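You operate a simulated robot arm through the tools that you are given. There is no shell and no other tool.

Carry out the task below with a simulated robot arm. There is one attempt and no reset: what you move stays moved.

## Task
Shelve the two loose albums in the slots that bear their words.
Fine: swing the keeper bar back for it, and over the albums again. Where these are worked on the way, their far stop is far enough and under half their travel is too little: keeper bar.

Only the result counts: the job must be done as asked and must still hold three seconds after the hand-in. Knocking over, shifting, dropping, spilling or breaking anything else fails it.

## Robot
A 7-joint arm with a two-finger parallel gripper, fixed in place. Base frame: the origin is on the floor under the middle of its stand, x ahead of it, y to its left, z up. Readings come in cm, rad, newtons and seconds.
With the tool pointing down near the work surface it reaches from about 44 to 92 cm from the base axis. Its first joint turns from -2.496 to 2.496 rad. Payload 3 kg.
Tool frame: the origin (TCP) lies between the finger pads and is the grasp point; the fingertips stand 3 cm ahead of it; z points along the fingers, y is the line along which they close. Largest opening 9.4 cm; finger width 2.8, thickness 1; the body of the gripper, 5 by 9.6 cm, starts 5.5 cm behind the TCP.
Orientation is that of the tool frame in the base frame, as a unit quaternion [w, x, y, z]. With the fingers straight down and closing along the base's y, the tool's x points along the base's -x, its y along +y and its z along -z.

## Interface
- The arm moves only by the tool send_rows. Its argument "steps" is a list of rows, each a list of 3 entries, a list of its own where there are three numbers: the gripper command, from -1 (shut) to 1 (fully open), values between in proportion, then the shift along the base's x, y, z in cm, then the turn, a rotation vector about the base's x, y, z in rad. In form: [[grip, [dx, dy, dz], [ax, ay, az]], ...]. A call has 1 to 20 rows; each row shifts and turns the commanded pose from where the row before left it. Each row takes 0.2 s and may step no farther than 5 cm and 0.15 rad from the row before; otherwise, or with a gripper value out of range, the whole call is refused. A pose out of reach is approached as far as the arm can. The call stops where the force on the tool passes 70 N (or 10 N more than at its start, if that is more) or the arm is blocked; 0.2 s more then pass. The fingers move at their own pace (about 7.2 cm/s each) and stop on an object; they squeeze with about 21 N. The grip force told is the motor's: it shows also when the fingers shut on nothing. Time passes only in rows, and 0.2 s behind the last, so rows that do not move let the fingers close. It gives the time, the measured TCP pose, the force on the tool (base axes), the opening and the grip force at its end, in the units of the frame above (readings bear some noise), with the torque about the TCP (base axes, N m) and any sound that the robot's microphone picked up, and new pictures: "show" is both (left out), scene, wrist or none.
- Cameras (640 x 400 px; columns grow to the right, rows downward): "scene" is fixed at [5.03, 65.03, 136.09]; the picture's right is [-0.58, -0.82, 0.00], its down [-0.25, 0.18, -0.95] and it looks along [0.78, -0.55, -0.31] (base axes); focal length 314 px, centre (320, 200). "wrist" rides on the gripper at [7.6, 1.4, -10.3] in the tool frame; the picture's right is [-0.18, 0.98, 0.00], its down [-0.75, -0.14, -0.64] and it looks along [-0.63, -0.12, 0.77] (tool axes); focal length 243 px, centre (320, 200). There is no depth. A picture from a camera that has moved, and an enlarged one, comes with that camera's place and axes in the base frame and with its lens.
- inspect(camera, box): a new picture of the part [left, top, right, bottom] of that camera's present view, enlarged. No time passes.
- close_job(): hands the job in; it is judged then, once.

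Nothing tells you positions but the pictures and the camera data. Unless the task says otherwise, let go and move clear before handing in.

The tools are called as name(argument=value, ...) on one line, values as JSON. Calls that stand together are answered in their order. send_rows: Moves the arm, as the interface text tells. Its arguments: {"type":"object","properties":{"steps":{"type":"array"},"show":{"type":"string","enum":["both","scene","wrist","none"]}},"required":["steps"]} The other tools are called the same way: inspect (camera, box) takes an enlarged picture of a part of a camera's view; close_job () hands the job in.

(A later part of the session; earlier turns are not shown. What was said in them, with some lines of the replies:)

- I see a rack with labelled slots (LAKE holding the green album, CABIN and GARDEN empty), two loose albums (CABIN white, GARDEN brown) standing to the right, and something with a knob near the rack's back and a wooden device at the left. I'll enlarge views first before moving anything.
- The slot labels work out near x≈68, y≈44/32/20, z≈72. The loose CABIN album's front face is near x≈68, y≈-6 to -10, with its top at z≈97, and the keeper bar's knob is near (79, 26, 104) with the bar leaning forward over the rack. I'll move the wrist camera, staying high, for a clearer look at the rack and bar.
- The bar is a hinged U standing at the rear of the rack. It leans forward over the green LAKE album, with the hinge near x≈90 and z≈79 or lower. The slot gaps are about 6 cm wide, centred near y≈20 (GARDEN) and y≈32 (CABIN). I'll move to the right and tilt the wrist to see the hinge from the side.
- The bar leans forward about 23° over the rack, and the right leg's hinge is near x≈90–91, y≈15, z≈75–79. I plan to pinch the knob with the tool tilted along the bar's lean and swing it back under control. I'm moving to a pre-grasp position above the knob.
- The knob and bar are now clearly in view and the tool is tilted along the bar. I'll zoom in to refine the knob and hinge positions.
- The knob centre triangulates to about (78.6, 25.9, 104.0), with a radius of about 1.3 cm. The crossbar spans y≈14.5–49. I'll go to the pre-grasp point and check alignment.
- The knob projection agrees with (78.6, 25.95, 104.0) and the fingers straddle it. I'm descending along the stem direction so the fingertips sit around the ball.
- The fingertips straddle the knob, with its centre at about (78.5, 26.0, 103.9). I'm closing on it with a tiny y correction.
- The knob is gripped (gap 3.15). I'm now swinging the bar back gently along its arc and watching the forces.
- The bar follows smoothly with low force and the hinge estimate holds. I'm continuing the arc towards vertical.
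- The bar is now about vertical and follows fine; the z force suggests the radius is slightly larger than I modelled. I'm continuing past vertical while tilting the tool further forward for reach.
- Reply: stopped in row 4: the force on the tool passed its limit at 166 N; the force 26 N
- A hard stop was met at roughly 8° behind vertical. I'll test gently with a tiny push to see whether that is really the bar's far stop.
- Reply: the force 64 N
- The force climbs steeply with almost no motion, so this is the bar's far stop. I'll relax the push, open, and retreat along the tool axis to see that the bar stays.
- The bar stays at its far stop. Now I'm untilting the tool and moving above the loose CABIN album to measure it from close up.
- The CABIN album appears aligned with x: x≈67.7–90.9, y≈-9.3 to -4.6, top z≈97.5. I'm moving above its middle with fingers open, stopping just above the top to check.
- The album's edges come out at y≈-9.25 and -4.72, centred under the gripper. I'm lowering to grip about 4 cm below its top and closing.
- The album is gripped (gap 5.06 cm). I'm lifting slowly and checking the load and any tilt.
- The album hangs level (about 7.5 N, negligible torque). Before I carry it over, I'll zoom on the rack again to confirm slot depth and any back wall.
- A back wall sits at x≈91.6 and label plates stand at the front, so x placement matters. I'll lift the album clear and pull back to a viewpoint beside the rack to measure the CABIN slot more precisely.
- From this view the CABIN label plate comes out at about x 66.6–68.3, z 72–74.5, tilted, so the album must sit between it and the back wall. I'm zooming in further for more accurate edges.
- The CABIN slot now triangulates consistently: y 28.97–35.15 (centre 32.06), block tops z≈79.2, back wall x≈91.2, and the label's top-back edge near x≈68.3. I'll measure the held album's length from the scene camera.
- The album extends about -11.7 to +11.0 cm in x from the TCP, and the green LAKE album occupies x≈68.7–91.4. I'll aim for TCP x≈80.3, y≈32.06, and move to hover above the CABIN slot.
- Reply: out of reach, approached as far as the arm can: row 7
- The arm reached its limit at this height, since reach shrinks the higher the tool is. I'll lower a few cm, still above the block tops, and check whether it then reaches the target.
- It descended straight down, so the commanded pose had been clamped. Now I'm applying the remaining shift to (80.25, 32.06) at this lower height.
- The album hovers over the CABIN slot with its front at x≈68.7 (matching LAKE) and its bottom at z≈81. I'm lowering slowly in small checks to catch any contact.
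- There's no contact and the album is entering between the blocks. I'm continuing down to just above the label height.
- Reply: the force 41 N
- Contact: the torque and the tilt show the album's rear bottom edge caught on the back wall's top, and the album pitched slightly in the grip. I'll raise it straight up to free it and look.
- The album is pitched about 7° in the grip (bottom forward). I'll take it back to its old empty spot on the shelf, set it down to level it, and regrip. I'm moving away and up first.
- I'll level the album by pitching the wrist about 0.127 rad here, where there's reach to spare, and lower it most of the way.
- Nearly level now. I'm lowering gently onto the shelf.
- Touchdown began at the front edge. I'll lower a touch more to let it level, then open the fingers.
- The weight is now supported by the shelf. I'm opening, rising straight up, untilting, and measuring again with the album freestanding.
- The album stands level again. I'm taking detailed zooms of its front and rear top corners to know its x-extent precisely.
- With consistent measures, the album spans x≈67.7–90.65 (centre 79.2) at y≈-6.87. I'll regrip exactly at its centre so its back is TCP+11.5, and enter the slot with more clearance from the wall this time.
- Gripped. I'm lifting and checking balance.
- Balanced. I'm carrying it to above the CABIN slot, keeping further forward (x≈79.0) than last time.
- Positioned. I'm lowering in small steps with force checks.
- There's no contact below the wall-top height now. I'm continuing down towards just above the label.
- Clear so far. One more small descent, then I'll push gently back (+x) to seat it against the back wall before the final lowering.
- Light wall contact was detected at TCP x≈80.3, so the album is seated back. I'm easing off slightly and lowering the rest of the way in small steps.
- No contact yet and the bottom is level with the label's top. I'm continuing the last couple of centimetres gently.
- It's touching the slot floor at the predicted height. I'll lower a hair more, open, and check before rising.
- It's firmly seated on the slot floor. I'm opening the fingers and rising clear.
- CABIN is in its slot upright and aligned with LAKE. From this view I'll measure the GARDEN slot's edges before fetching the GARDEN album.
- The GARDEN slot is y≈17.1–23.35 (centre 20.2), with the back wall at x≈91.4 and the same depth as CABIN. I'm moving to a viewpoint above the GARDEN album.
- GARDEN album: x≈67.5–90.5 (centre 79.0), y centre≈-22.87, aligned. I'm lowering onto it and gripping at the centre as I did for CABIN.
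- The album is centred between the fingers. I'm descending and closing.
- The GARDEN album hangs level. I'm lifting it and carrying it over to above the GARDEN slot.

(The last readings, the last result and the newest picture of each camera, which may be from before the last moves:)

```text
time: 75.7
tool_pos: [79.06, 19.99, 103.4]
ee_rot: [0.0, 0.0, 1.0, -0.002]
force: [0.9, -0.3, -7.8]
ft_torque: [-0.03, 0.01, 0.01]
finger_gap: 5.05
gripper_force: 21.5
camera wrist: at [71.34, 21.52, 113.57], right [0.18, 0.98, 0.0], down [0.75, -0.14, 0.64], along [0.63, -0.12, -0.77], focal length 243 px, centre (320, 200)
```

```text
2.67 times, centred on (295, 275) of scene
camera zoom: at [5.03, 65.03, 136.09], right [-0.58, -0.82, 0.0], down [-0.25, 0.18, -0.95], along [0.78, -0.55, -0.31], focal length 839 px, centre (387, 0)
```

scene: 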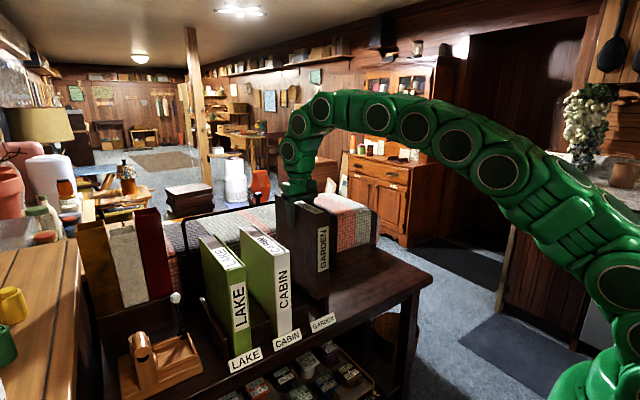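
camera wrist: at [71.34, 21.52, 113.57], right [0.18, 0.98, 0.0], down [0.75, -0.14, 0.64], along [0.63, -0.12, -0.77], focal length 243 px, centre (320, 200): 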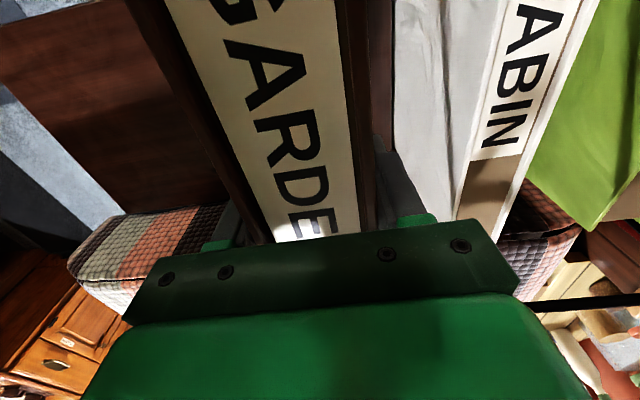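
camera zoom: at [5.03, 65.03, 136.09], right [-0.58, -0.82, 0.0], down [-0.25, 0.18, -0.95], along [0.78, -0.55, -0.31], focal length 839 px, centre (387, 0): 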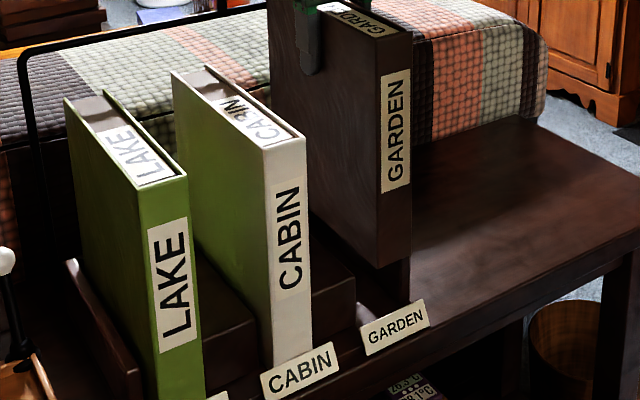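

I'm over the GARDEN slot. I'll nudge y by +0.2 and lower step by step with force checks.

send_rows(steps=[[-1, [0, 0.2, -0.4], [0, 0, 0]], [-1, [0, 0, -0.6], [0, 0, 0]], [-1, [0, 0, -0.6], [0, 0, 0]], [-1, [0, 0, -0.6], [0, 0, 0]], [-1, [0, 0, -0.5], [0, 0, 0]], [-1, [0, 0, 0], [0, 0, 0]]], show="scene")

inspect(camera="scene", box=[280, 270, 350, 330])

```text
time: 77.1
tool_pos: [78.91, 20.2, 100.65]
ee_rot: [0.0, 0.0, 1.0, -0.002]
force: [-0.3, 0.2, -7.4]
ft_torque: [0.04, 0.02, -0.01]
finger_gap: 5.04
gripper_force: 20.4
```

scene: 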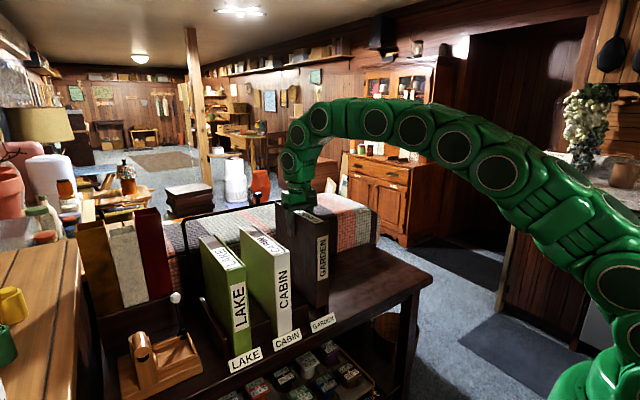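

```text
6.67 times, centred on (315, 300) of scene
camera zoom: at [5.03, 65.03, 136.09], right [-0.58, -0.82, 0.0], down [-0.25, 0.18, -0.95], along [0.78, -0.55, -0.31], focal length 2096 px, centre (353, -467)
```

zoom: 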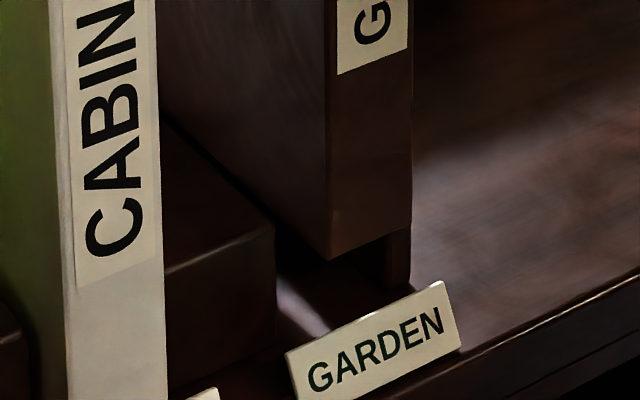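

send_rows(steps=[[-1, [0, 0, -0.4], [0, 0, 0]], [-1, [0, 0, -0.4], [0, 0, 0]], [-1, [0, 0, 0], [0, 0, 0]]], show="none")

send_rows(steps=[[-1, [0, 0, -0.5], [0, 0, 0]], [-1, [0, 0, -0.4], [0, 0, 0]], [-1, [0, 0, -0.4], [0, 0, 0]], [-1, [0, 0, 0], [0, 0, 0]]], show="none")

```text
time: 77.9
tool_pos: [78.98, 20.21, 99.87]
ee_rot: [0.0, 0.0, 1.0, -0.002]
force: [0.5, 0.0, -8.2]
ft_torque: [-0.04, -0.03, 0.01]
finger_gap: 5.02
gripper_force: 21.7
```

```text
time: 78.9
tool_pos: [79.09, 20.18, 98.64]
ee_rot: [-0.001, 0.001, 1.0, -0.002]
force: [-0.6, 0.0, -8.1]
ft_torque: [0.01, 0.02, -0.02]
finger_gap: 5.03
gripper_force: 20.7
```

There's no contact and the album is in the slot. A little lower, then I'll push gently back towards the wall as before.

send_rows(steps=[[-1, [0, 0, -0.4], [0, 0, 0]], [-1, [0, 0, -0.4], [0, 0, 0]], [-1, [0, 0, 0], [0, 0, 0]], [-1, [0.3, 0, 0], [0, 0, 0]], [-1, [0.3, 0, 0], [0, 0, 0]], [-1, [0.2, 0, 0], [0, 0, 0]], [-1, [0, 0, 0], [0, 0, 0]]], show="none")

send_rows(steps=[[-1, [0.15, 0, 0], [0, 0, 0]], [-1, [0.1, 0, 0], [0, 0, 0]], [-1, [0, 0, 0], [0, 0, 0]]], show="scene")

inspect(camera="scene", box=[280, 270, 350, 330])

```text
time: 80.5
tool_pos: [79.81, 20.09, 97.91]
ee_rot: [0.0, 0.0, 1.0, -0.002]
force: [1.0, 0.4, -8.4]
ft_torque: [0.01, 0.01, -0.01]
finger_gap: 5.03
gripper_force: 20.6
```

```text
time: 81.3
tool_pos: [80.06, 20.26, 97.76]
ee_rot: [0.0, 0.0, 1.0, -0.002]
force: [0.2, -0.7, -7.8]
ft_torque: [0.01, 0.02, -0.01]
finger_gap: 5.04
gripper_force: 21.4
```

scene: 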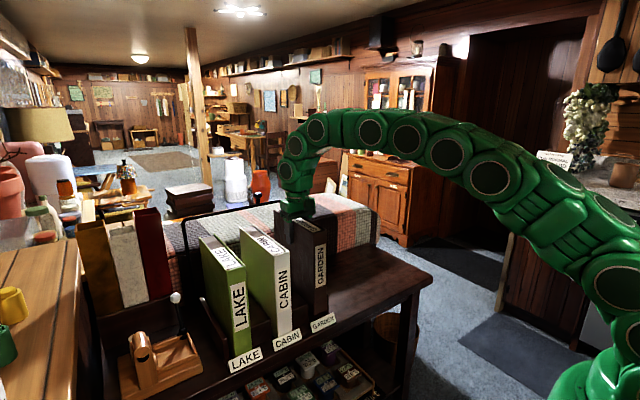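

```text
6.67 times, centred on (315, 300) of scene
camera zoom: at [5.03, 65.03, 136.09], right [-0.58, -0.82, 0.0], down [-0.25, 0.18, -0.95], along [0.78, -0.55, -0.31], focal length 2096 px, centre (353, -467)
```

zoom: 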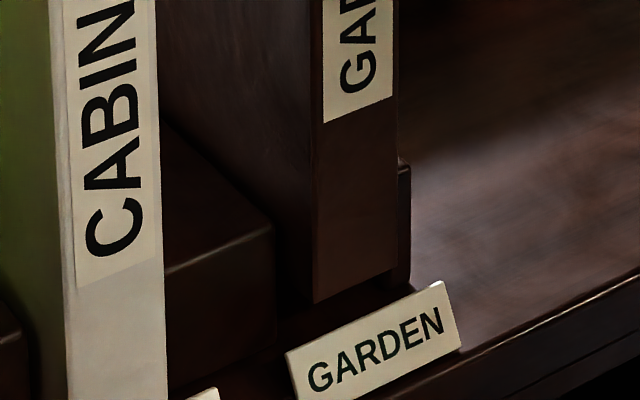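

send_rows(steps=[[-1, [0.12, 0, 0], [0, 0, 0]], [-1, [0.12, 0, 0], [0, 0, 0]], [-1, [0, 0, 0], [0, 0, 0]]], show="none")

```text
time: 82.1
tool_pos: [80.26, 20.17, 97.79]
ee_rot: [-0.001, 0.0, 1.0, -0.001]
force: [-2.5, -0.2, -7.3]
ft_torque: [-0.07, 0.62, -0.06]
finger_gap: 5.05
gripper_force: 21.1
```

The same light wall contact shows at TCP x≈80.25. I'm easing off and lowering the rest of the way.

send_rows(steps=[[-1, [-0.12, 0, 0], [0, 0, 0]], [-1, [0, 0, -0.4], [0, 0, 0]], [-1, [0, 0, -0.4], [0, 0, 0]], [-1, [0, 0, 0], [0, 0, 0]]], show="none")

send_rows(steps=[[-1, [0, 0, -0.4], [0, 0, 0]], [-1, [0, 0, -0.4], [0, 0, 0]], [-1, [0, 0, 0], [0, 0, 0]]], show="none")

send_rows(steps=[[-1, [0, 0, -0.3], [0, 0, 0]], [-1, [0, 0, -0.3], [0, 0, 0]], [-1, [0, 0, 0], [0, 0, 0]]], show="none")

```text
time: 83.1
tool_pos: [80.05, 20.22, 96.9]
ee_rot: [0.001, 0.0, 1.0, -0.002]
force: [0.6, 0.0, -8.2]
ft_torque: [-0.01, -0.02, 0.02]
finger_gap: 5.06
gripper_force: 20.9
```

```text
time: 83.9
tool_pos: [80.15, 20.29, 96.14]
ee_rot: [0.0, 0.0, 1.0, -0.002]
force: [0.1, -0.3, -8.6]
ft_torque: [-0.02, 0.0, -0.01]
finger_gap: 5.03
gripper_force: 20.9
```

```text
time: 84.7
tool_pos: [80.23, 20.22, 95.7]
ee_rot: [0.0, -0.001, 1.0, -0.002]
force: [0.0, 0.3, -7.0]
ft_torque: [0.0, -0.02, -0.01]
finger_gap: 5.06
gripper_force: 21.6
```

send_rows(steps=[[-1, [0, 0, -0.3], [0, 0, 0]], [-1, [0, 0, -0.3], [0, 0, 0]], [-1, [0, 0, 0], [0, 0, 0]]], show="none")

send_rows(steps=[[-1, [0, 0, -0.25], [0, 0, 0]], [-1, [0, 0, -0.2], [0, 0, 0]], [-1, [0, 0, 0], [0, 0, 0]]], show="none")

send_rows(steps=[[-1, [0, 0, -0.2], [0, 0, 0]], [-1, [0, 0, 0], [0, 0, 0]]], show="scene")

inspect(camera="scene", box=[210, 220, 360, 350])

```text
time: 85.5
tool_pos: [80.22, 20.16, 95.06]
ee_rot: [0.0, 0.0, 1.0, -0.001]
force: [1.3, -0.4, -7.5]
ft_torque: [-0.03, 0.02, 0.05]
finger_gap: 5.02
gripper_force: 21.6
```

```text
time: 86.3
tool_pos: [80.24, 20.15, 94.53]
ee_rot: [0.001, 0.0, 1.0, -0.002]
force: [-5.9, -2.3, 15.8]
ft_torque: [0.07, -0.07, -0.02]
finger_gap: 5.05
gripper_force: 20.6
```

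```text
time: 86.9
tool_pos: [80.23, 20.21, 94.28]
ee_rot: [0.001, 0.0, 1.0, -0.002]
force: [4.3, -1.1, 15.9]
ft_torque: [0.32, -0.02, -0.01]
finger_gap: 5.05
gripper_force: 20.8
```

scene: 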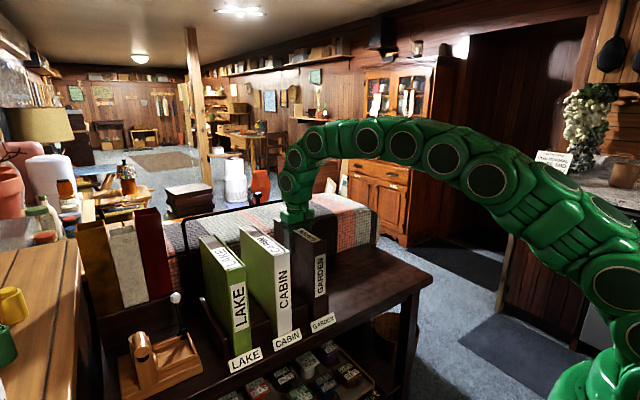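

```text
3.08 times, centred on (285, 285) of scene
camera zoom: at [5.03, 65.03, 136.09], right [-0.58, -0.82, 0.0], down [-0.25, 0.18, -0.95], along [0.78, -0.55, -0.31], focal length 968 px, centre (428, -62)
```

zoom: 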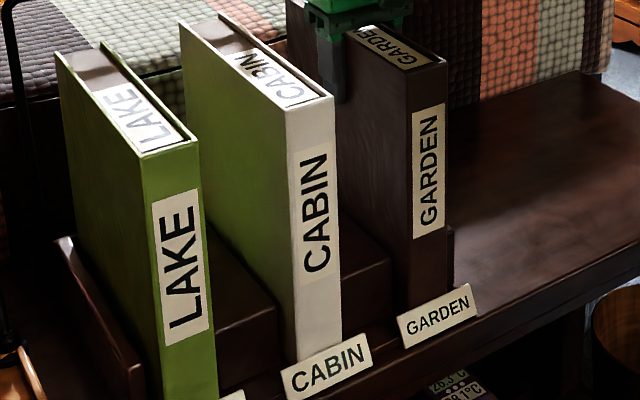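

The GARDEN album is seated on its slot floor. I'm releasing and rising clear.

send_rows(steps=[[-1, [0, 0, 0.15], [0, 0, 0]], [-0.2, [0, 0, 0], [0, 0, 0]], [0.4, [0, 0, 0], [0, 0, 0]], [0.4, [0, 0, 0], [0, 0, 0]], [0.4, [-0.3, 0, 2], [0, 0, 0]], [0.4, [-0.5, 0, 3], [0, 0, 0]], [0.4, [-2, 0, 4], [0, 0, 0]], [0.4, [-3, 0, 4], [0, 0, 0]], [0.4, [-3, 1, 3], [0, 0, 0]], [0.4, [-2, 2, 3], [0, 0, 0]], [0.4, [0, 2.5, 0], [0, 0, 0]], [0.4, [0, 0, 0], [0, 0, 0]]])

inspect(camera="scene", box=[180, 180, 360, 360])

inspect(camera="wrist", box=[200, 0, 480, 240])

```text
time: 89.5
tool_pos: [69.36, 25.66, 113.49]
ee_rot: [0.0, 0.001, 1.0, -0.001]
force: [0.3, -0.5, 0.2]
ft_torque: [0.02, -0.01, 0.01]
finger_gap: 6.59
gripper_force: 0.2
camera wrist: at [61.66, 27.13, 123.7], right [0.18, 0.98, 0.0], down [0.75, -0.14, 0.64], along [0.63, -0.12, -0.77], focal length 243 px, centre (320, 200)
```

scene: 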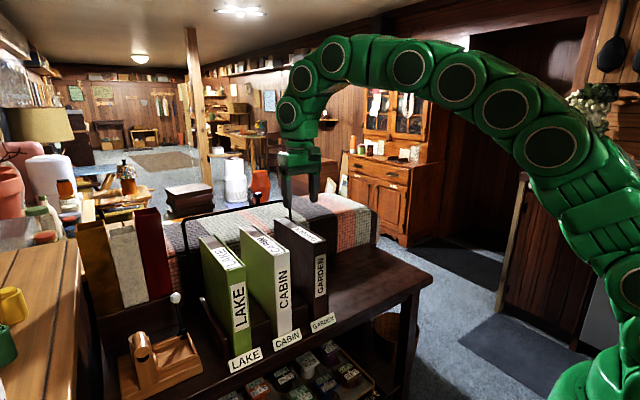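
wrist: 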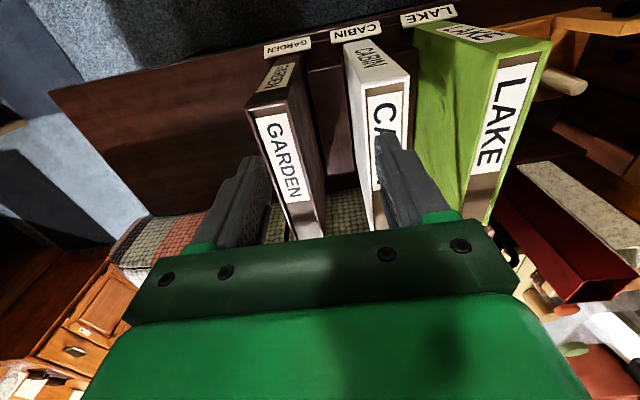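

```text
2.22 times, centred on (270, 270) of scene
camera zoom: at [5.03, 65.03, 136.09], right [-0.58, -0.82, 0.0], down [-0.25, 0.18, -0.95], along [0.78, -0.55, -0.31], focal length 699 px, centre (431, 44)
```

zoom: 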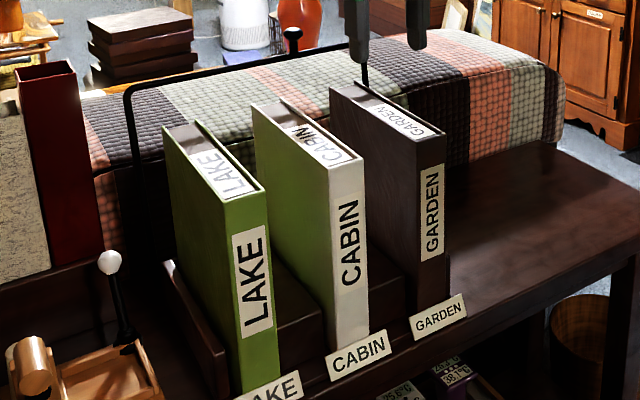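

```text
1.67 times, centred on (340, 120) of wrist
camera zoom: at [61.66, 27.13, 123.7], right [0.18, 0.98, 0.0], down [0.75, -0.14, 0.64], along [0.63, -0.12, -0.77], focal length 404 px, centre (287, 333)
```

zoom: 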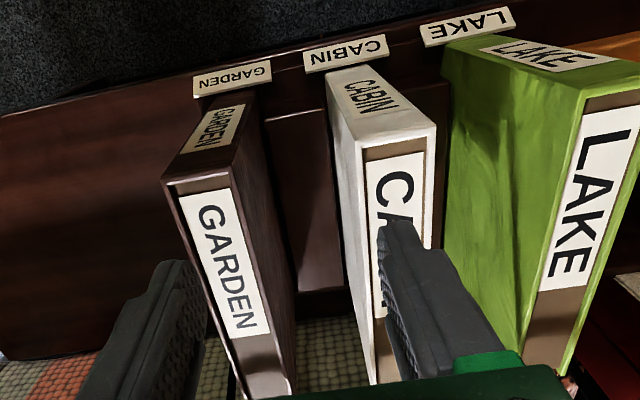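

All three albums stand in their matching slots. Now I'll return to the keeper bar's knob: tilting the tool forward again and going to the same pre-grasp point I retreated to before.

send_rows(steps=[[0.4, [3.27, 0.06, 0.3], [0, -0.121, 0]], [0.4, [3.27, 0.06, 0.3], [0, -0.121, 0]], [0.4, [3.27, 0.06, 0.2], [0, -0.121, 0]], [0.4, [3.27, 0.06, 0.1], [0, -0.121, 0]], [0.4, [3.27, 0.06, 0.1], [0, -0.121, 0]], [0.4, [3.27, 0.06, 0], [0, -0.121, 0]], [0.4, [0, 0, 0], [0, 0, 0]], [0.4, [0, 0, 0], [0, 0, 0]]])

inspect(camera="wrist", box=[200, 40, 460, 230])

inspect(camera="scene", box=[180, 150, 340, 290])

```text
time: 91.3
tool_pos: [88.82, 25.91, 114.56]
ee_rot: [0.355, 0.001, 0.935, -0.001]
force: [0.0, -0.5, -0.7]
ft_torque: [-0.02, 0.02, 0.03]
finger_gap: 6.58
gripper_force: 0.0
camera wrist: at [76.36, 27.47, 117.13], right [0.14, 0.98, 0.12], down [0.14, -0.14, 0.98], along [0.98, -0.12, -0.15], focal length 243 px, centre (320, 200)
```

scene: 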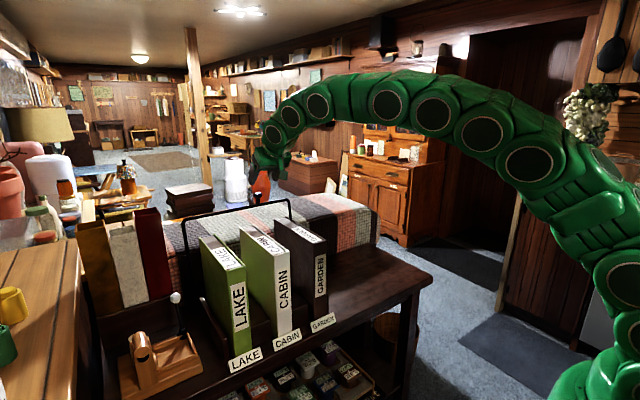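
wrist: 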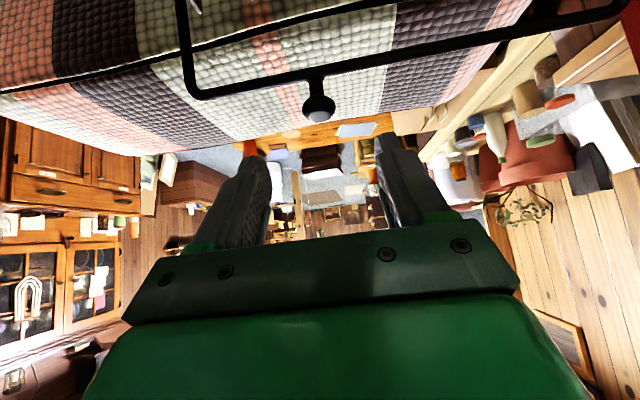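

```text
2.11 times, centred on (330, 135) of wrist
camera zoom: at [76.36, 27.47, 117.13], right [0.14, 0.98, 0.12], down [0.14, -0.14, 0.98], along [0.98, -0.12, -0.15], focal length 511 px, centre (299, 337)
```

zoom: 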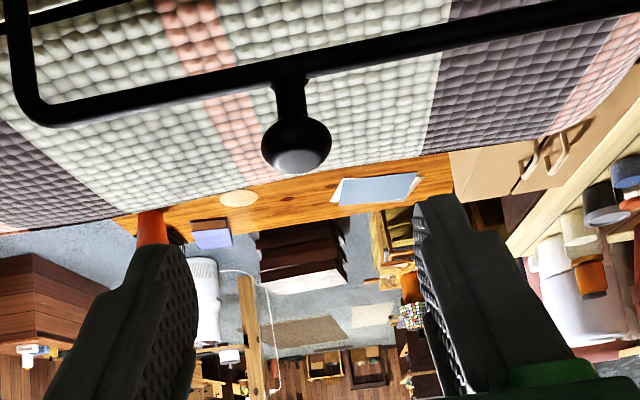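

```text
2.86 times, centred on (260, 220) of scene
camera zoom: at [5.03, 65.03, 136.09], right [-0.58, -0.82, 0.0], down [-0.25, 0.18, -0.95], along [0.78, -0.55, -0.31], focal length 898 px, centre (491, 143)
```

zoom: 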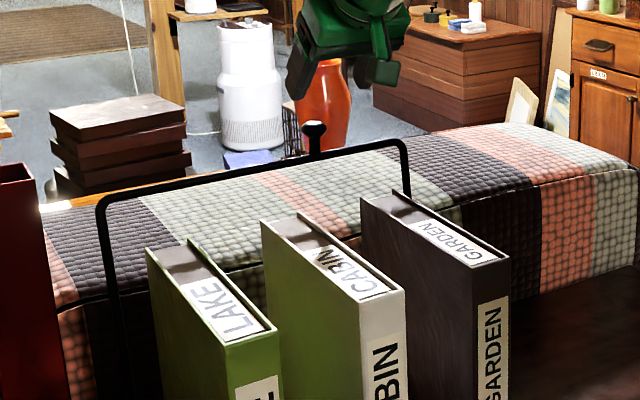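

The knob is right where I left it, at about (95.6, 26, 106.5). I'm approaching along the tool axis and closing on it.

send_rows(steps=[[0.4, [2, 0, -2.2], [0, 0, 0]], [0.4, [2, 0.1, -2.2], [0, 0, 0]], [0.4, [1.3, 0, -1.5], [0, 0, 0]], [0.4, [0.7, 0, -0.7], [0, 0, 0]], [0.4, [0, 0, 0], [0, 0, 0]]])

inspect(camera="wrist", box=[200, 60, 460, 230])

inspect(camera="scene", box=[220, 160, 320, 240])

```text
time: 92.5
tool_pos: [94.82, 26.19, 107.82]
ee_rot: [0.355, 0.001, 0.935, -0.002]
force: [0.3, -0.1, 0.4]
ft_torque: [0.01, 0.02, -0.03]
finger_gap: 6.57
gripper_force: 0.1
camera wrist: at [82.38, 27.71, 110.46], right [0.14, 0.98, 0.12], down [0.14, -0.14, 0.98], along [0.98, -0.12, -0.15], focal length 243 px, centre (320, 200)
```

scene: 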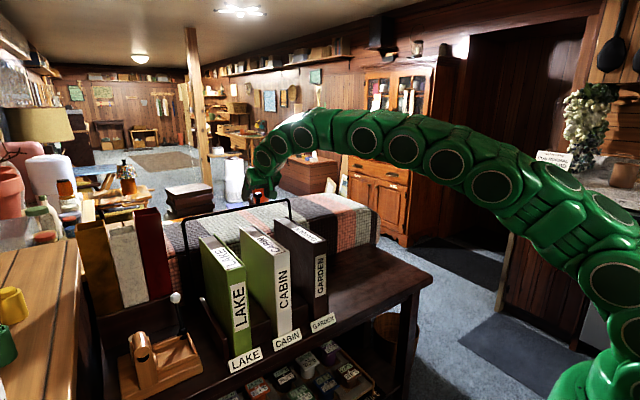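
wrist: 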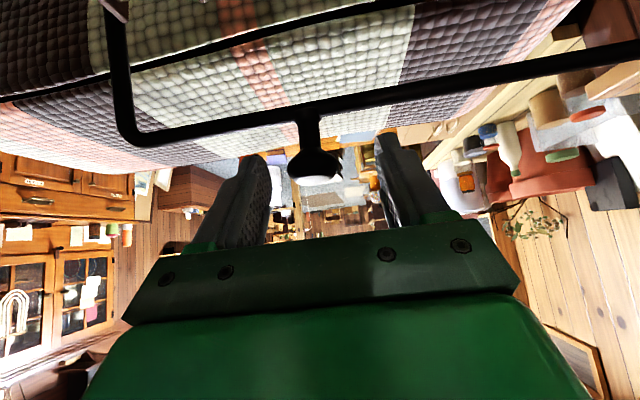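

```text
2.35 times, centred on (330, 145) of wrist
camera zoom: at [82.38, 27.71, 110.46], right [0.14, 0.98, 0.12], down [0.14, -0.14, 0.98], along [0.98, -0.12, -0.15], focal length 571 px, centre (296, 329)
```

zoom: 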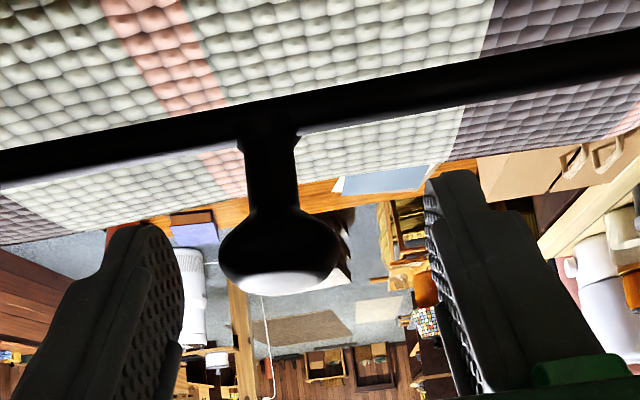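

```text
5.00 times, centred on (270, 200) of scene
camera zoom: at [5.03, 65.03, 136.09], right [-0.58, -0.82, 0.0], down [-0.25, 0.18, -0.95], along [0.78, -0.55, -0.31], focal length 1572 px, centre (570, 200)
```

zoom: 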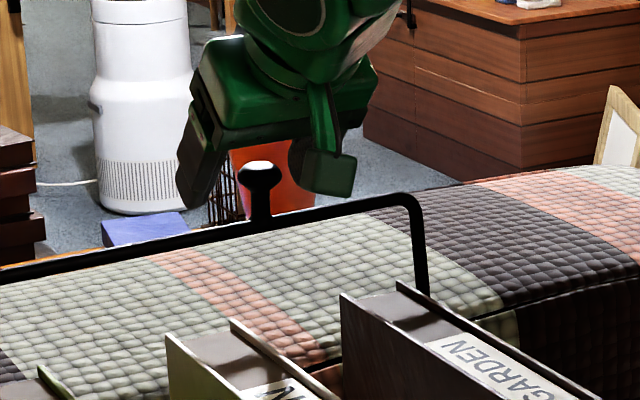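

The knob is between the fingertips. I'll make a small y correction and close.

send_rows(steps=[[0.4, [0, -0.2, 0], [0, 0, 0]], [-1, [0, 0, 0], [0, 0, 0]], [-1, [0, 0, 0], [0, 0, 0]], [-1, [0, 0, 0], [0, 0, 0]], [-1, [0, 0, 0], [0, 0, 0]]], show="wrist")

```text
time: 93.7
tool_pos: [94.97, 26.06, 107.91]
ee_rot: [0.355, 0.001, 0.935, -0.002]
force: [0.6, -2.2, 0.5]
ft_torque: [0.01, 0.01, 0.06]
finger_gap: 3.25
gripper_force: 45.3
camera wrist: at [82.4, 27.46, 110.5], right [0.14, 0.98, 0.12], down [0.14, -0.14, 0.98], along [0.98, -0.12, -0.15], focal length 243 px, centre (320, 200)
```

wrist: 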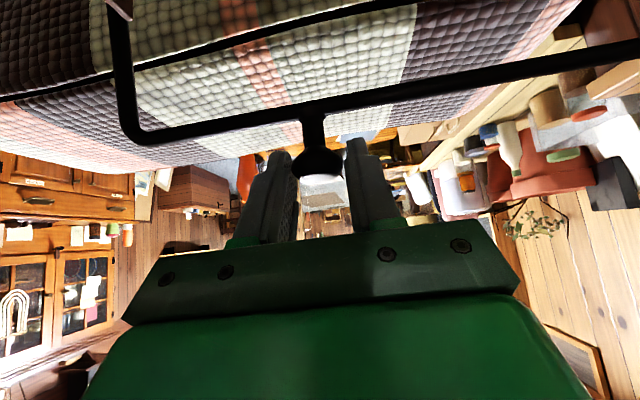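

The knob is gripped. I'm retracing the arc back towards vertical and forward.

send_rows(steps=[[-1, [-1.2, 0, 0.2], [0, 0.1, 0]], [-1, [-1.25, 0, 0.1], [0, 0.1, 0]], [-1, [-1.3, 0, 0.05], [0, 0.126, 0]], [-1, [0, 0, 0], [0, 0, 0]]], show="none")

send_rows(steps=[[-1, [-1.35, 0, 0], [0, 0, 0]], [-1, [-1.35, 0, -0.07], [0, 0, 0]], [-1, [-1.35, 0, -0.13], [0, 0, 0]], [-1, [-1.35, 0, -0.2], [0, 0, 0]], [-1, [-1.35, 0, -0.25], [0, 0, 0]], [-1, [-1.35, 0, -0.3], [0, 0, 0]], [-1, [0, 0, 0], [0, 0, 0]]])

inspect(camera="scene", box=[190, 170, 350, 310])

```text
time: 94.7
tool_pos: [91.26, 26.0, 108.44]
ee_rot: [0.197, 0.001, 0.98, -0.001]
force: [3.6, 3.0, -6.9]
ft_torque: [0.19, -0.8, -0.01]
finger_gap: 3.12
gripper_force: 45.2
```

```text
time: 96.3
tool_pos: [83.21, 25.99, 107.4]
ee_rot: [0.198, -0.001, 0.98, -0.002]
force: [3.1, 11.4, -10.5]
ft_torque: [0.11, -0.25, 0.16]
finger_gap: 3.11
gripper_force: 44.8
camera wrist: at [72.08, 27.46, 113.77], right [0.17, 0.98, 0.07], down [0.45, -0.14, 0.88], along [0.88, -0.12, -0.46], focal length 243 px, centre (320, 200)
```

scene: 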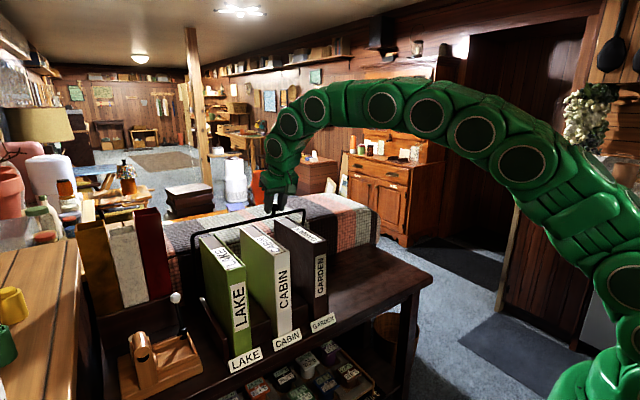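
wrist: 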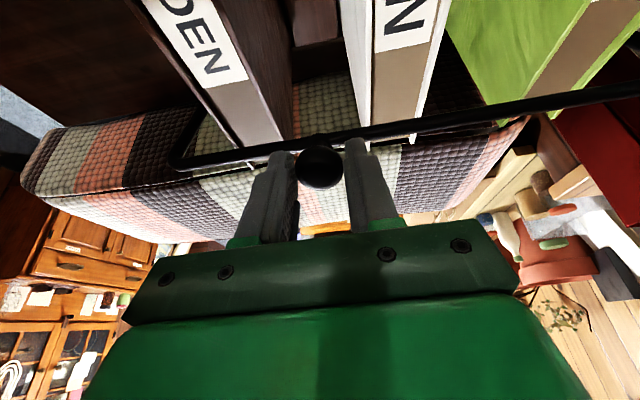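

```text
2.86 times, centred on (270, 240) of scene
camera zoom: at [5.03, 65.03, 136.09], right [-0.58, -0.82, 0.0], down [-0.25, 0.18, -0.95], along [0.78, -0.55, -0.31], focal length 898 px, centre (463, 86)
```

zoom: 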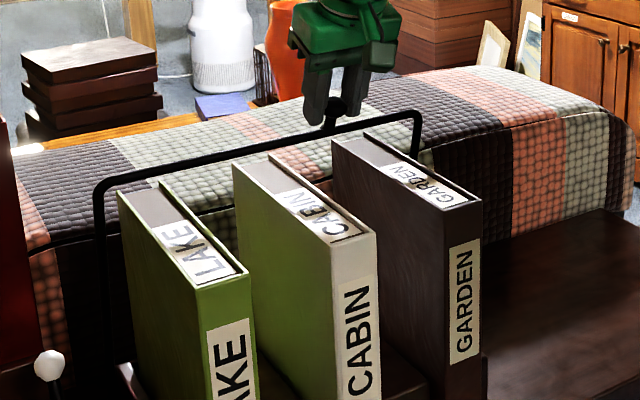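

The bar moves forward over the albums with clearance above their tops. I'm continuing to its original resting angle, slowly at the end to feel for the front stop.

send_rows(steps=[[-1, [-1.3, 0, -0.5], [0, 0, 0]], [-1, [-1.3, 0, -0.5], [0, 0, 0]], [-1, [-1.2, 0, -0.55], [0, 0, 0]], [-1, [-0.6, 0, -0.3], [0, 0, 0]], [-1, [0, 0, 0], [0, 0, 0]]])

inspect(camera="scene", box=[190, 170, 350, 310])

```text
time: 97.5
tool_pos: [78.6, 25.96, 105.52]
ee_rot: [0.198, 0.001, 0.98, -0.001]
force: [-11.0, 8.6, 23.9]
ft_torque: [0.16, 0.0, 0.08]
finger_gap: 3.14
gripper_force: 45.1
camera wrist: at [67.6, 27.46, 112.02], right [0.17, 0.98, 0.07], down [0.44, -0.14, 0.89], along [0.88, -0.12, -0.46], focal length 243 px, centre (320, 200)
```

scene: 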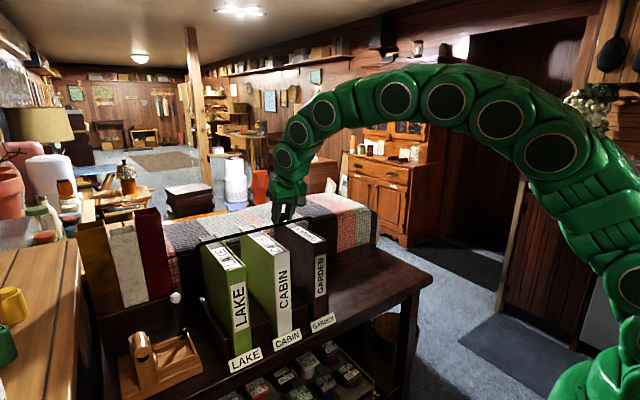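
wrist: 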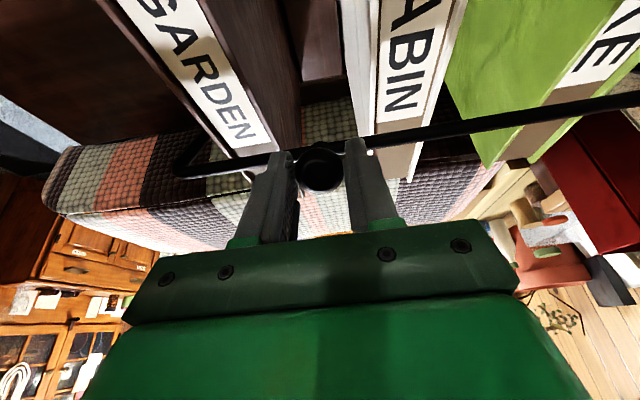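

```text
2.86 times, centred on (270, 240) of scene
camera zoom: at [5.03, 65.03, 136.09], right [-0.58, -0.82, 0.0], down [-0.25, 0.18, -0.95], along [0.78, -0.55, -0.31], focal length 898 px, centre (463, 86)
```

zoom: 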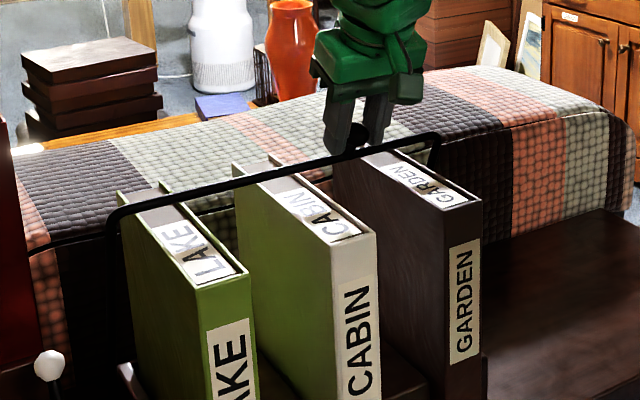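

The bar is nearly home; the present force is purely radial. I'm moving the last bit along the tangent, gently.

send_rows(steps=[[-1, [-0.2, 0, 0.05], [0, 0, 0]], [-1, [-0.2, 0, -0.05], [0, 0, 0]], [-1, [0, 0, 0], [0, 0, 0]]], show="none")

```text
time: 98.3
tool_pos: [78.31, 25.99, 105.29]
ee_rot: [0.197, -0.001, 0.98, -0.001]
force: [2.2, 12.7, 1.3]
ft_torque: [0.21, -0.96, 0.09]
finger_gap: 3.13
gripper_force: 45.0
```

send_rows(steps=[[-1, [-0.15, -0.1, -0.05], [0, 0, 0]], [-1, [-0.1, 0, -0.05], [0, 0, 0]], [-1, [0, 0, 0], [0, 0, 0]]], show="none")

```text
time: 99.1
tool_pos: [78.1, 26.06, 105.3]
ee_rot: [0.199, 0.0, 0.98, -0.002]
force: [31.5, 28.0, -10.9]
ft_torque: [0.32, -0.39, -0.05]
finger_gap: 3.13
gripper_force: 45.1
```

The x force has jumped at the same position as the start, so the bar is at its front stop. I'll relax the push, then open and back off along the tool axis.

send_rows(steps=[[-1, [0.12, 0.12, 0], [0, 0, 0]], [-1, [0, 0, 0], [0, 0, 0]]], show="none")

send_rows(steps=[[-0.3, [0, 0, 0], [0, 0, 0]], [0.2, [0, 0, 0], [0, 0, 0]], [0.3, [0, 0, 0], [0, 0, 0]], [0.3, [-0.4, 0, 0.92], [0, 0, 0]], [0.3, [-0.8, 0, 1.85], [0, 0, 0]], [0.3, [-1.2, 0, 2.8], [0, 0, 0]], [0.3, [-1.6, 0, 3.7], [0, 0, 0]], [0.3, [0, 0, 0], [0, 0, 0]]])

inspect(camera="scene", box=[180, 180, 360, 360])

inspect(camera="wrist", box=[160, 0, 520, 220])

```text
time: 99.7
tool_pos: [78.14, 26.0, 105.33]
ee_rot: [0.198, 0.001, 0.98, -0.003]
force: [7.5, 14.8, -0.1]
ft_torque: [0.15, 0.27, 0.11]
finger_gap: 3.13
gripper_force: 44.4
```

```text
time: 101.5
tool_pos: [74.1, 26.07, 114.55]
ee_rot: [0.198, 0.0, 0.98, -0.002]
force: [-0.3, 0.7, 0.0]
ft_torque: [0.01, 0.03, -0.01]
finger_gap: 6.1
gripper_force: 0.1
camera wrist: at [63.07, 27.44, 121.05], right [0.17, 0.98, 0.07], down [0.44, -0.14, 0.88], along [0.88, -0.12, -0.46], focal length 243 px, centre (320, 200)
```

scene: 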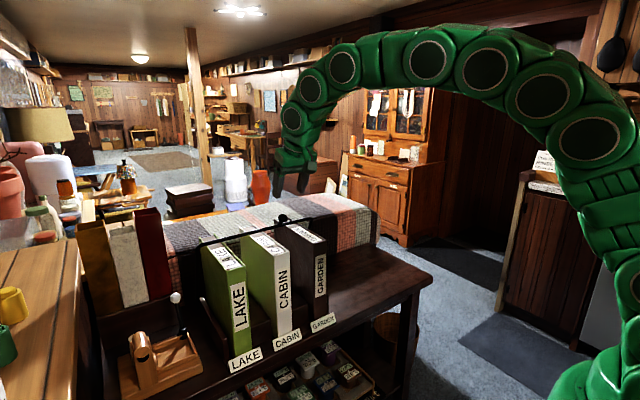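
wrist: 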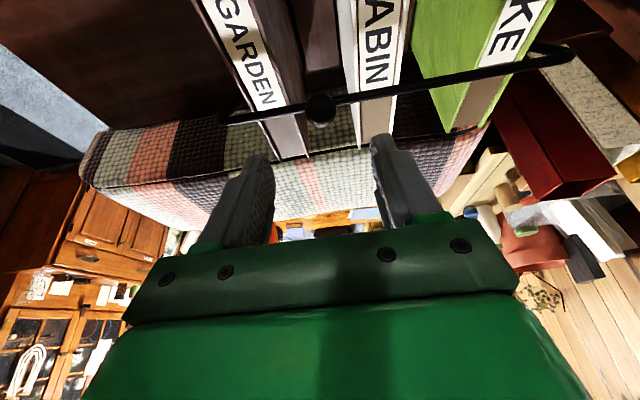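

```text
2.22 times, centred on (270, 270) of scene
camera zoom: at [5.03, 65.03, 136.09], right [-0.58, -0.82, 0.0], down [-0.25, 0.18, -0.95], along [0.78, -0.55, -0.31], focal length 699 px, centre (431, 44)
```

zoom: 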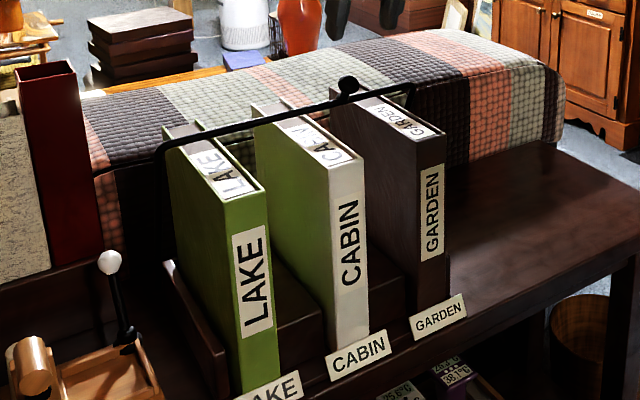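

```text
1.78 times, centred on (340, 110) of wrist
camera zoom: at [63.07, 27.44, 121.05], right [0.17, 0.98, 0.07], down [0.44, -0.14, 0.88], along [0.88, -0.12, -0.46], focal length 431 px, centre (284, 360)
```

zoom: 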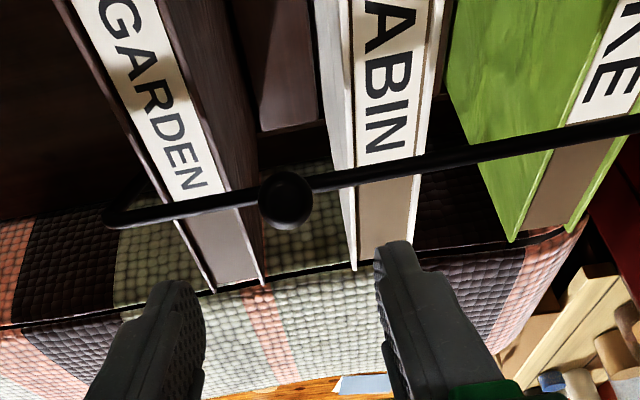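

The bar is back over the albums at its original angle: the knob projects to the same pixel as at the start, and all albums are in place. I'm moving the arm well clear and letting things settle before a final check.

send_rows(steps=[[0.3, [-3, 0, 3], [0, 0.1, 0]], [0.3, [-3.5, 0, 3], [0, 0.1, 0]], [0.3, [-4, -1, 2.5], [0, 0.1, 0]], [0.3, [-4, -2, 2.5], [0, 0.1, 0]], [0.3, [-4, -2.5, 2], [0, 0, 0]], [0.3, [-4, -2.5, 2], [0, 0, 0]], [0.3, [0, 0, 0], [0, 0, 0]], [0.3, [0, 0, 0], [0, 0, 0]], [0.3, [0, 0, 0], [0, 0, 0]], [0.3, [0, 0, 0], [0, 0, 0]], [0.3, [0, 0, 0], [0, 0, 0]], [0.3, [0, 0, 0], [0, 0, 0]], [0.3, [0, 0, 0], [0, 0, 0]]])

inspect(camera="scene", box=[180, 200, 360, 380])

inspect(camera="scene", box=[80, 190, 240, 400])

inspect(camera="wrist", box=[200, 60, 480, 240])

```text
refused: row 4 steps farther than a row can; nothing moved
```

```text
2.22 times, centred on (270, 290) of scene
camera zoom: at [5.03, 65.03, 136.09], right [-0.58, -0.82, 0.0], down [-0.25, 0.18, -0.95], along [0.78, -0.55, -0.31], focal length 699 px, centre (431, 0)
```

zoom: 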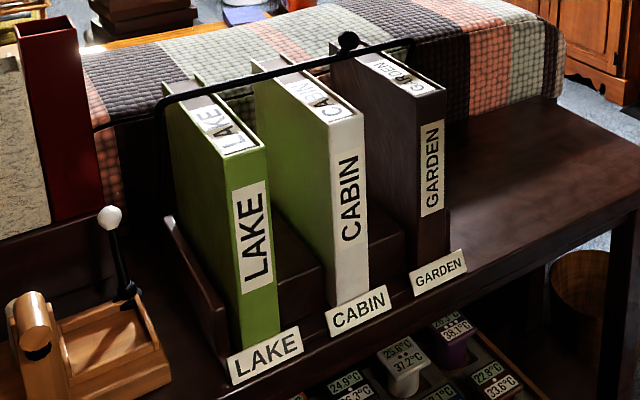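

```text
1.90 times, centred on (160, 295) of scene
camera zoom: at [5.03, 65.03, 136.09], right [-0.58, -0.82, 0.0], down [-0.25, 0.18, -0.95], along [0.78, -0.55, -0.31], focal length 599 px, centre (625, 19)
```

zoom: 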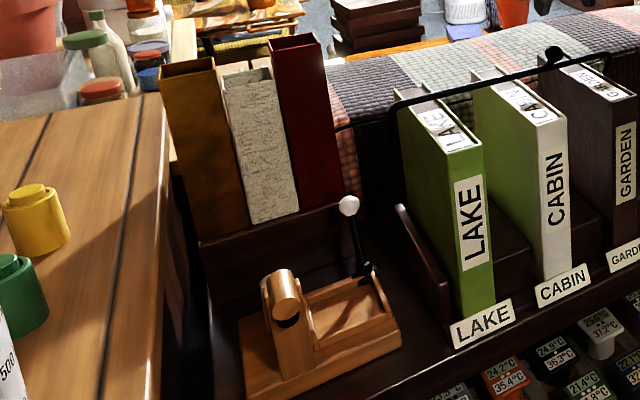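

```text
2.22 times, centred on (340, 150) of wrist
camera zoom: at [63.07, 27.44, 121.05], right [0.17, 0.98, 0.07], down [0.44, -0.14, 0.88], along [0.88, -0.12, -0.46], focal length 539 px, centre (276, 311)
```

zoom: 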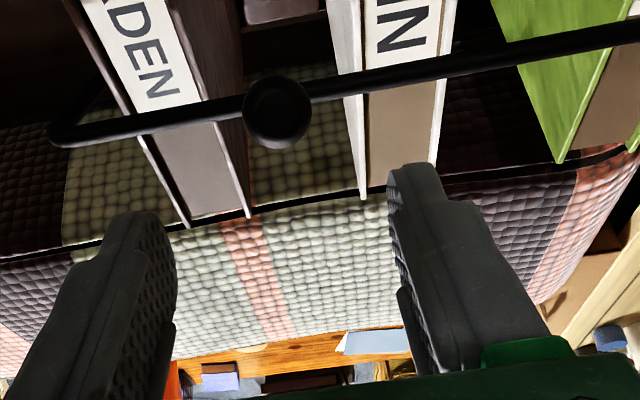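

The last retreat was refused because one row was too long; nothing moved. The scene looks right and nothing else was disturbed, so I'll retreat with shorter steps and let it settle.

send_rows(steps=[[0.3, [-2.5, 0, 3], [0, 0.1, 0]], [0.3, [-3, 0, 3], [0, 0.1, 0]], [0.3, [-3.5, -1, 2], [0, 0.1, 0]], [0.3, [-3.5, -2, 2], [0, 0.097, 0]], [0.3, [-3.5, -2, 1.5], [0, 0, 0]], [0.3, [-3.5, -2, 1.5], [0, 0, 0]], [0.3, [-3.5, -1, 1], [0, 0, 0]], [0.3, [0, 0, 0], [0, 0, 0]], [0.3, [0, 0, 0], [0, 0, 0]], [0.3, [0, 0, 0], [0, 0, 0]], [0.3, [0, 0, 0], [0, 0, 0]], [0.3, [0, 0, 0], [0, 0, 0]], [0.3, [0, 0, 0], [0, 0, 0]], [0.3, [0, 0, 0], [0, 0, 0]], [0.3, [0, 0, 0], [0, 0, 0]]])

inspect(camera="scene", box=[180, 200, 360, 380])

inspect(camera="wrist", box=[240, 60, 480, 240])

```text
time: 104.7
tool_pos: [51.1, 18.05, 128.57]
ee_rot: [0.0, 0.0, 1.0, -0.001]
force: [0.7, 0.5, 0.0]
ft_torque: [0.0, 0.0, -0.03]
finger_gap: 6.08
gripper_force: 0.1
camera wrist: at [43.5, 19.4, 138.73], right [0.18, 0.98, 0.0], down [0.75, -0.14, 0.64], along [0.63, -0.12, -0.76], focal length 243 px, centre (320, 200)
```

scene: 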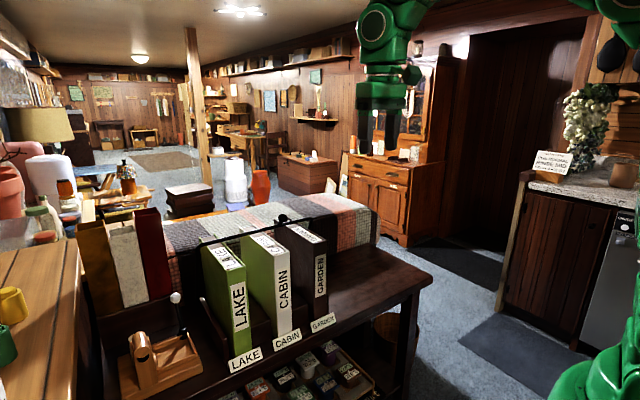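
wrist: 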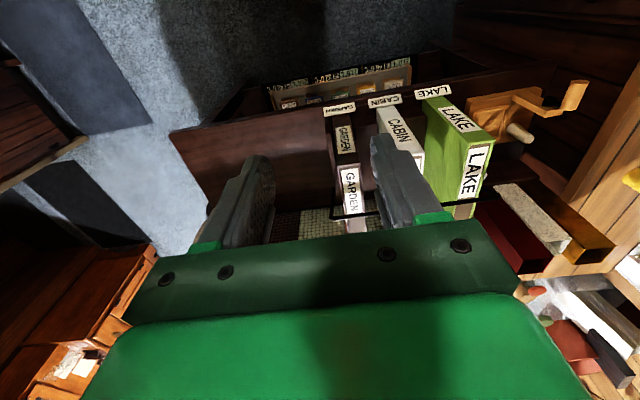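

```text
2.22 times, centred on (270, 290) of scene
camera zoom: at [5.03, 65.03, 136.09], right [-0.58, -0.82, 0.0], down [-0.25, 0.18, -0.95], along [0.78, -0.55, -0.31], focal length 699 px, centre (431, 0)
```

zoom: 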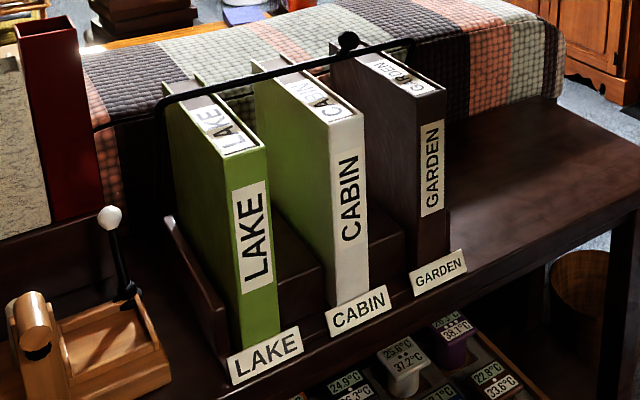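

```text
2.22 times, centred on (360, 150) of wrist
camera zoom: at [43.5, 19.4, 138.73], right [0.18, 0.98, 0.0], down [0.75, -0.14, 0.64], along [0.63, -0.12, -0.76], focal length 539 px, centre (231, 311)
```

zoom: 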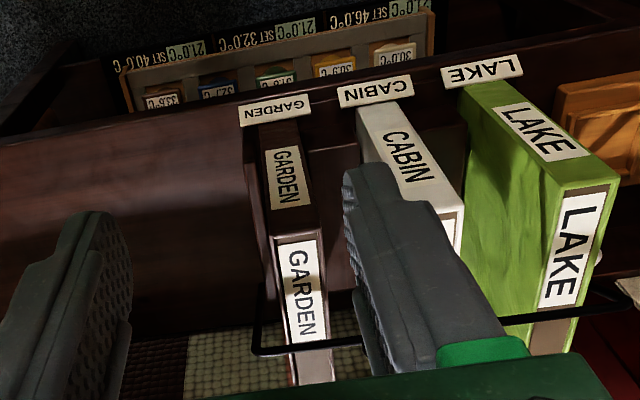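

Both albums stand in their matching slots, CABIN and GARDEN, with LAKE undisturbed. The keeper bar is back over them at its original position, the arm is clear, and everything is settled, so I'm handing in.

close_job()

```text
The job is handed in.
```

Both loose albums are shelved in the slots that bear their words, CABIN and GARDEN, and the job is handed in. I haven't seen the verdict.

- **Keeper bar:** I swung it back to its far stop before shelving. Afterwards I swung it forward over the albums until it met its front stop, at the position it started from.
- **First try with CABIN:** its rear edge caught on the rack's back wall and it tilted in the grip. I set it back on the shelf to level it, gripped it again and seated it on the second try.
- **Everything else:** LAKE and the other items I could see look undisturbed. The gripper is open and the arm is clear of the rack.
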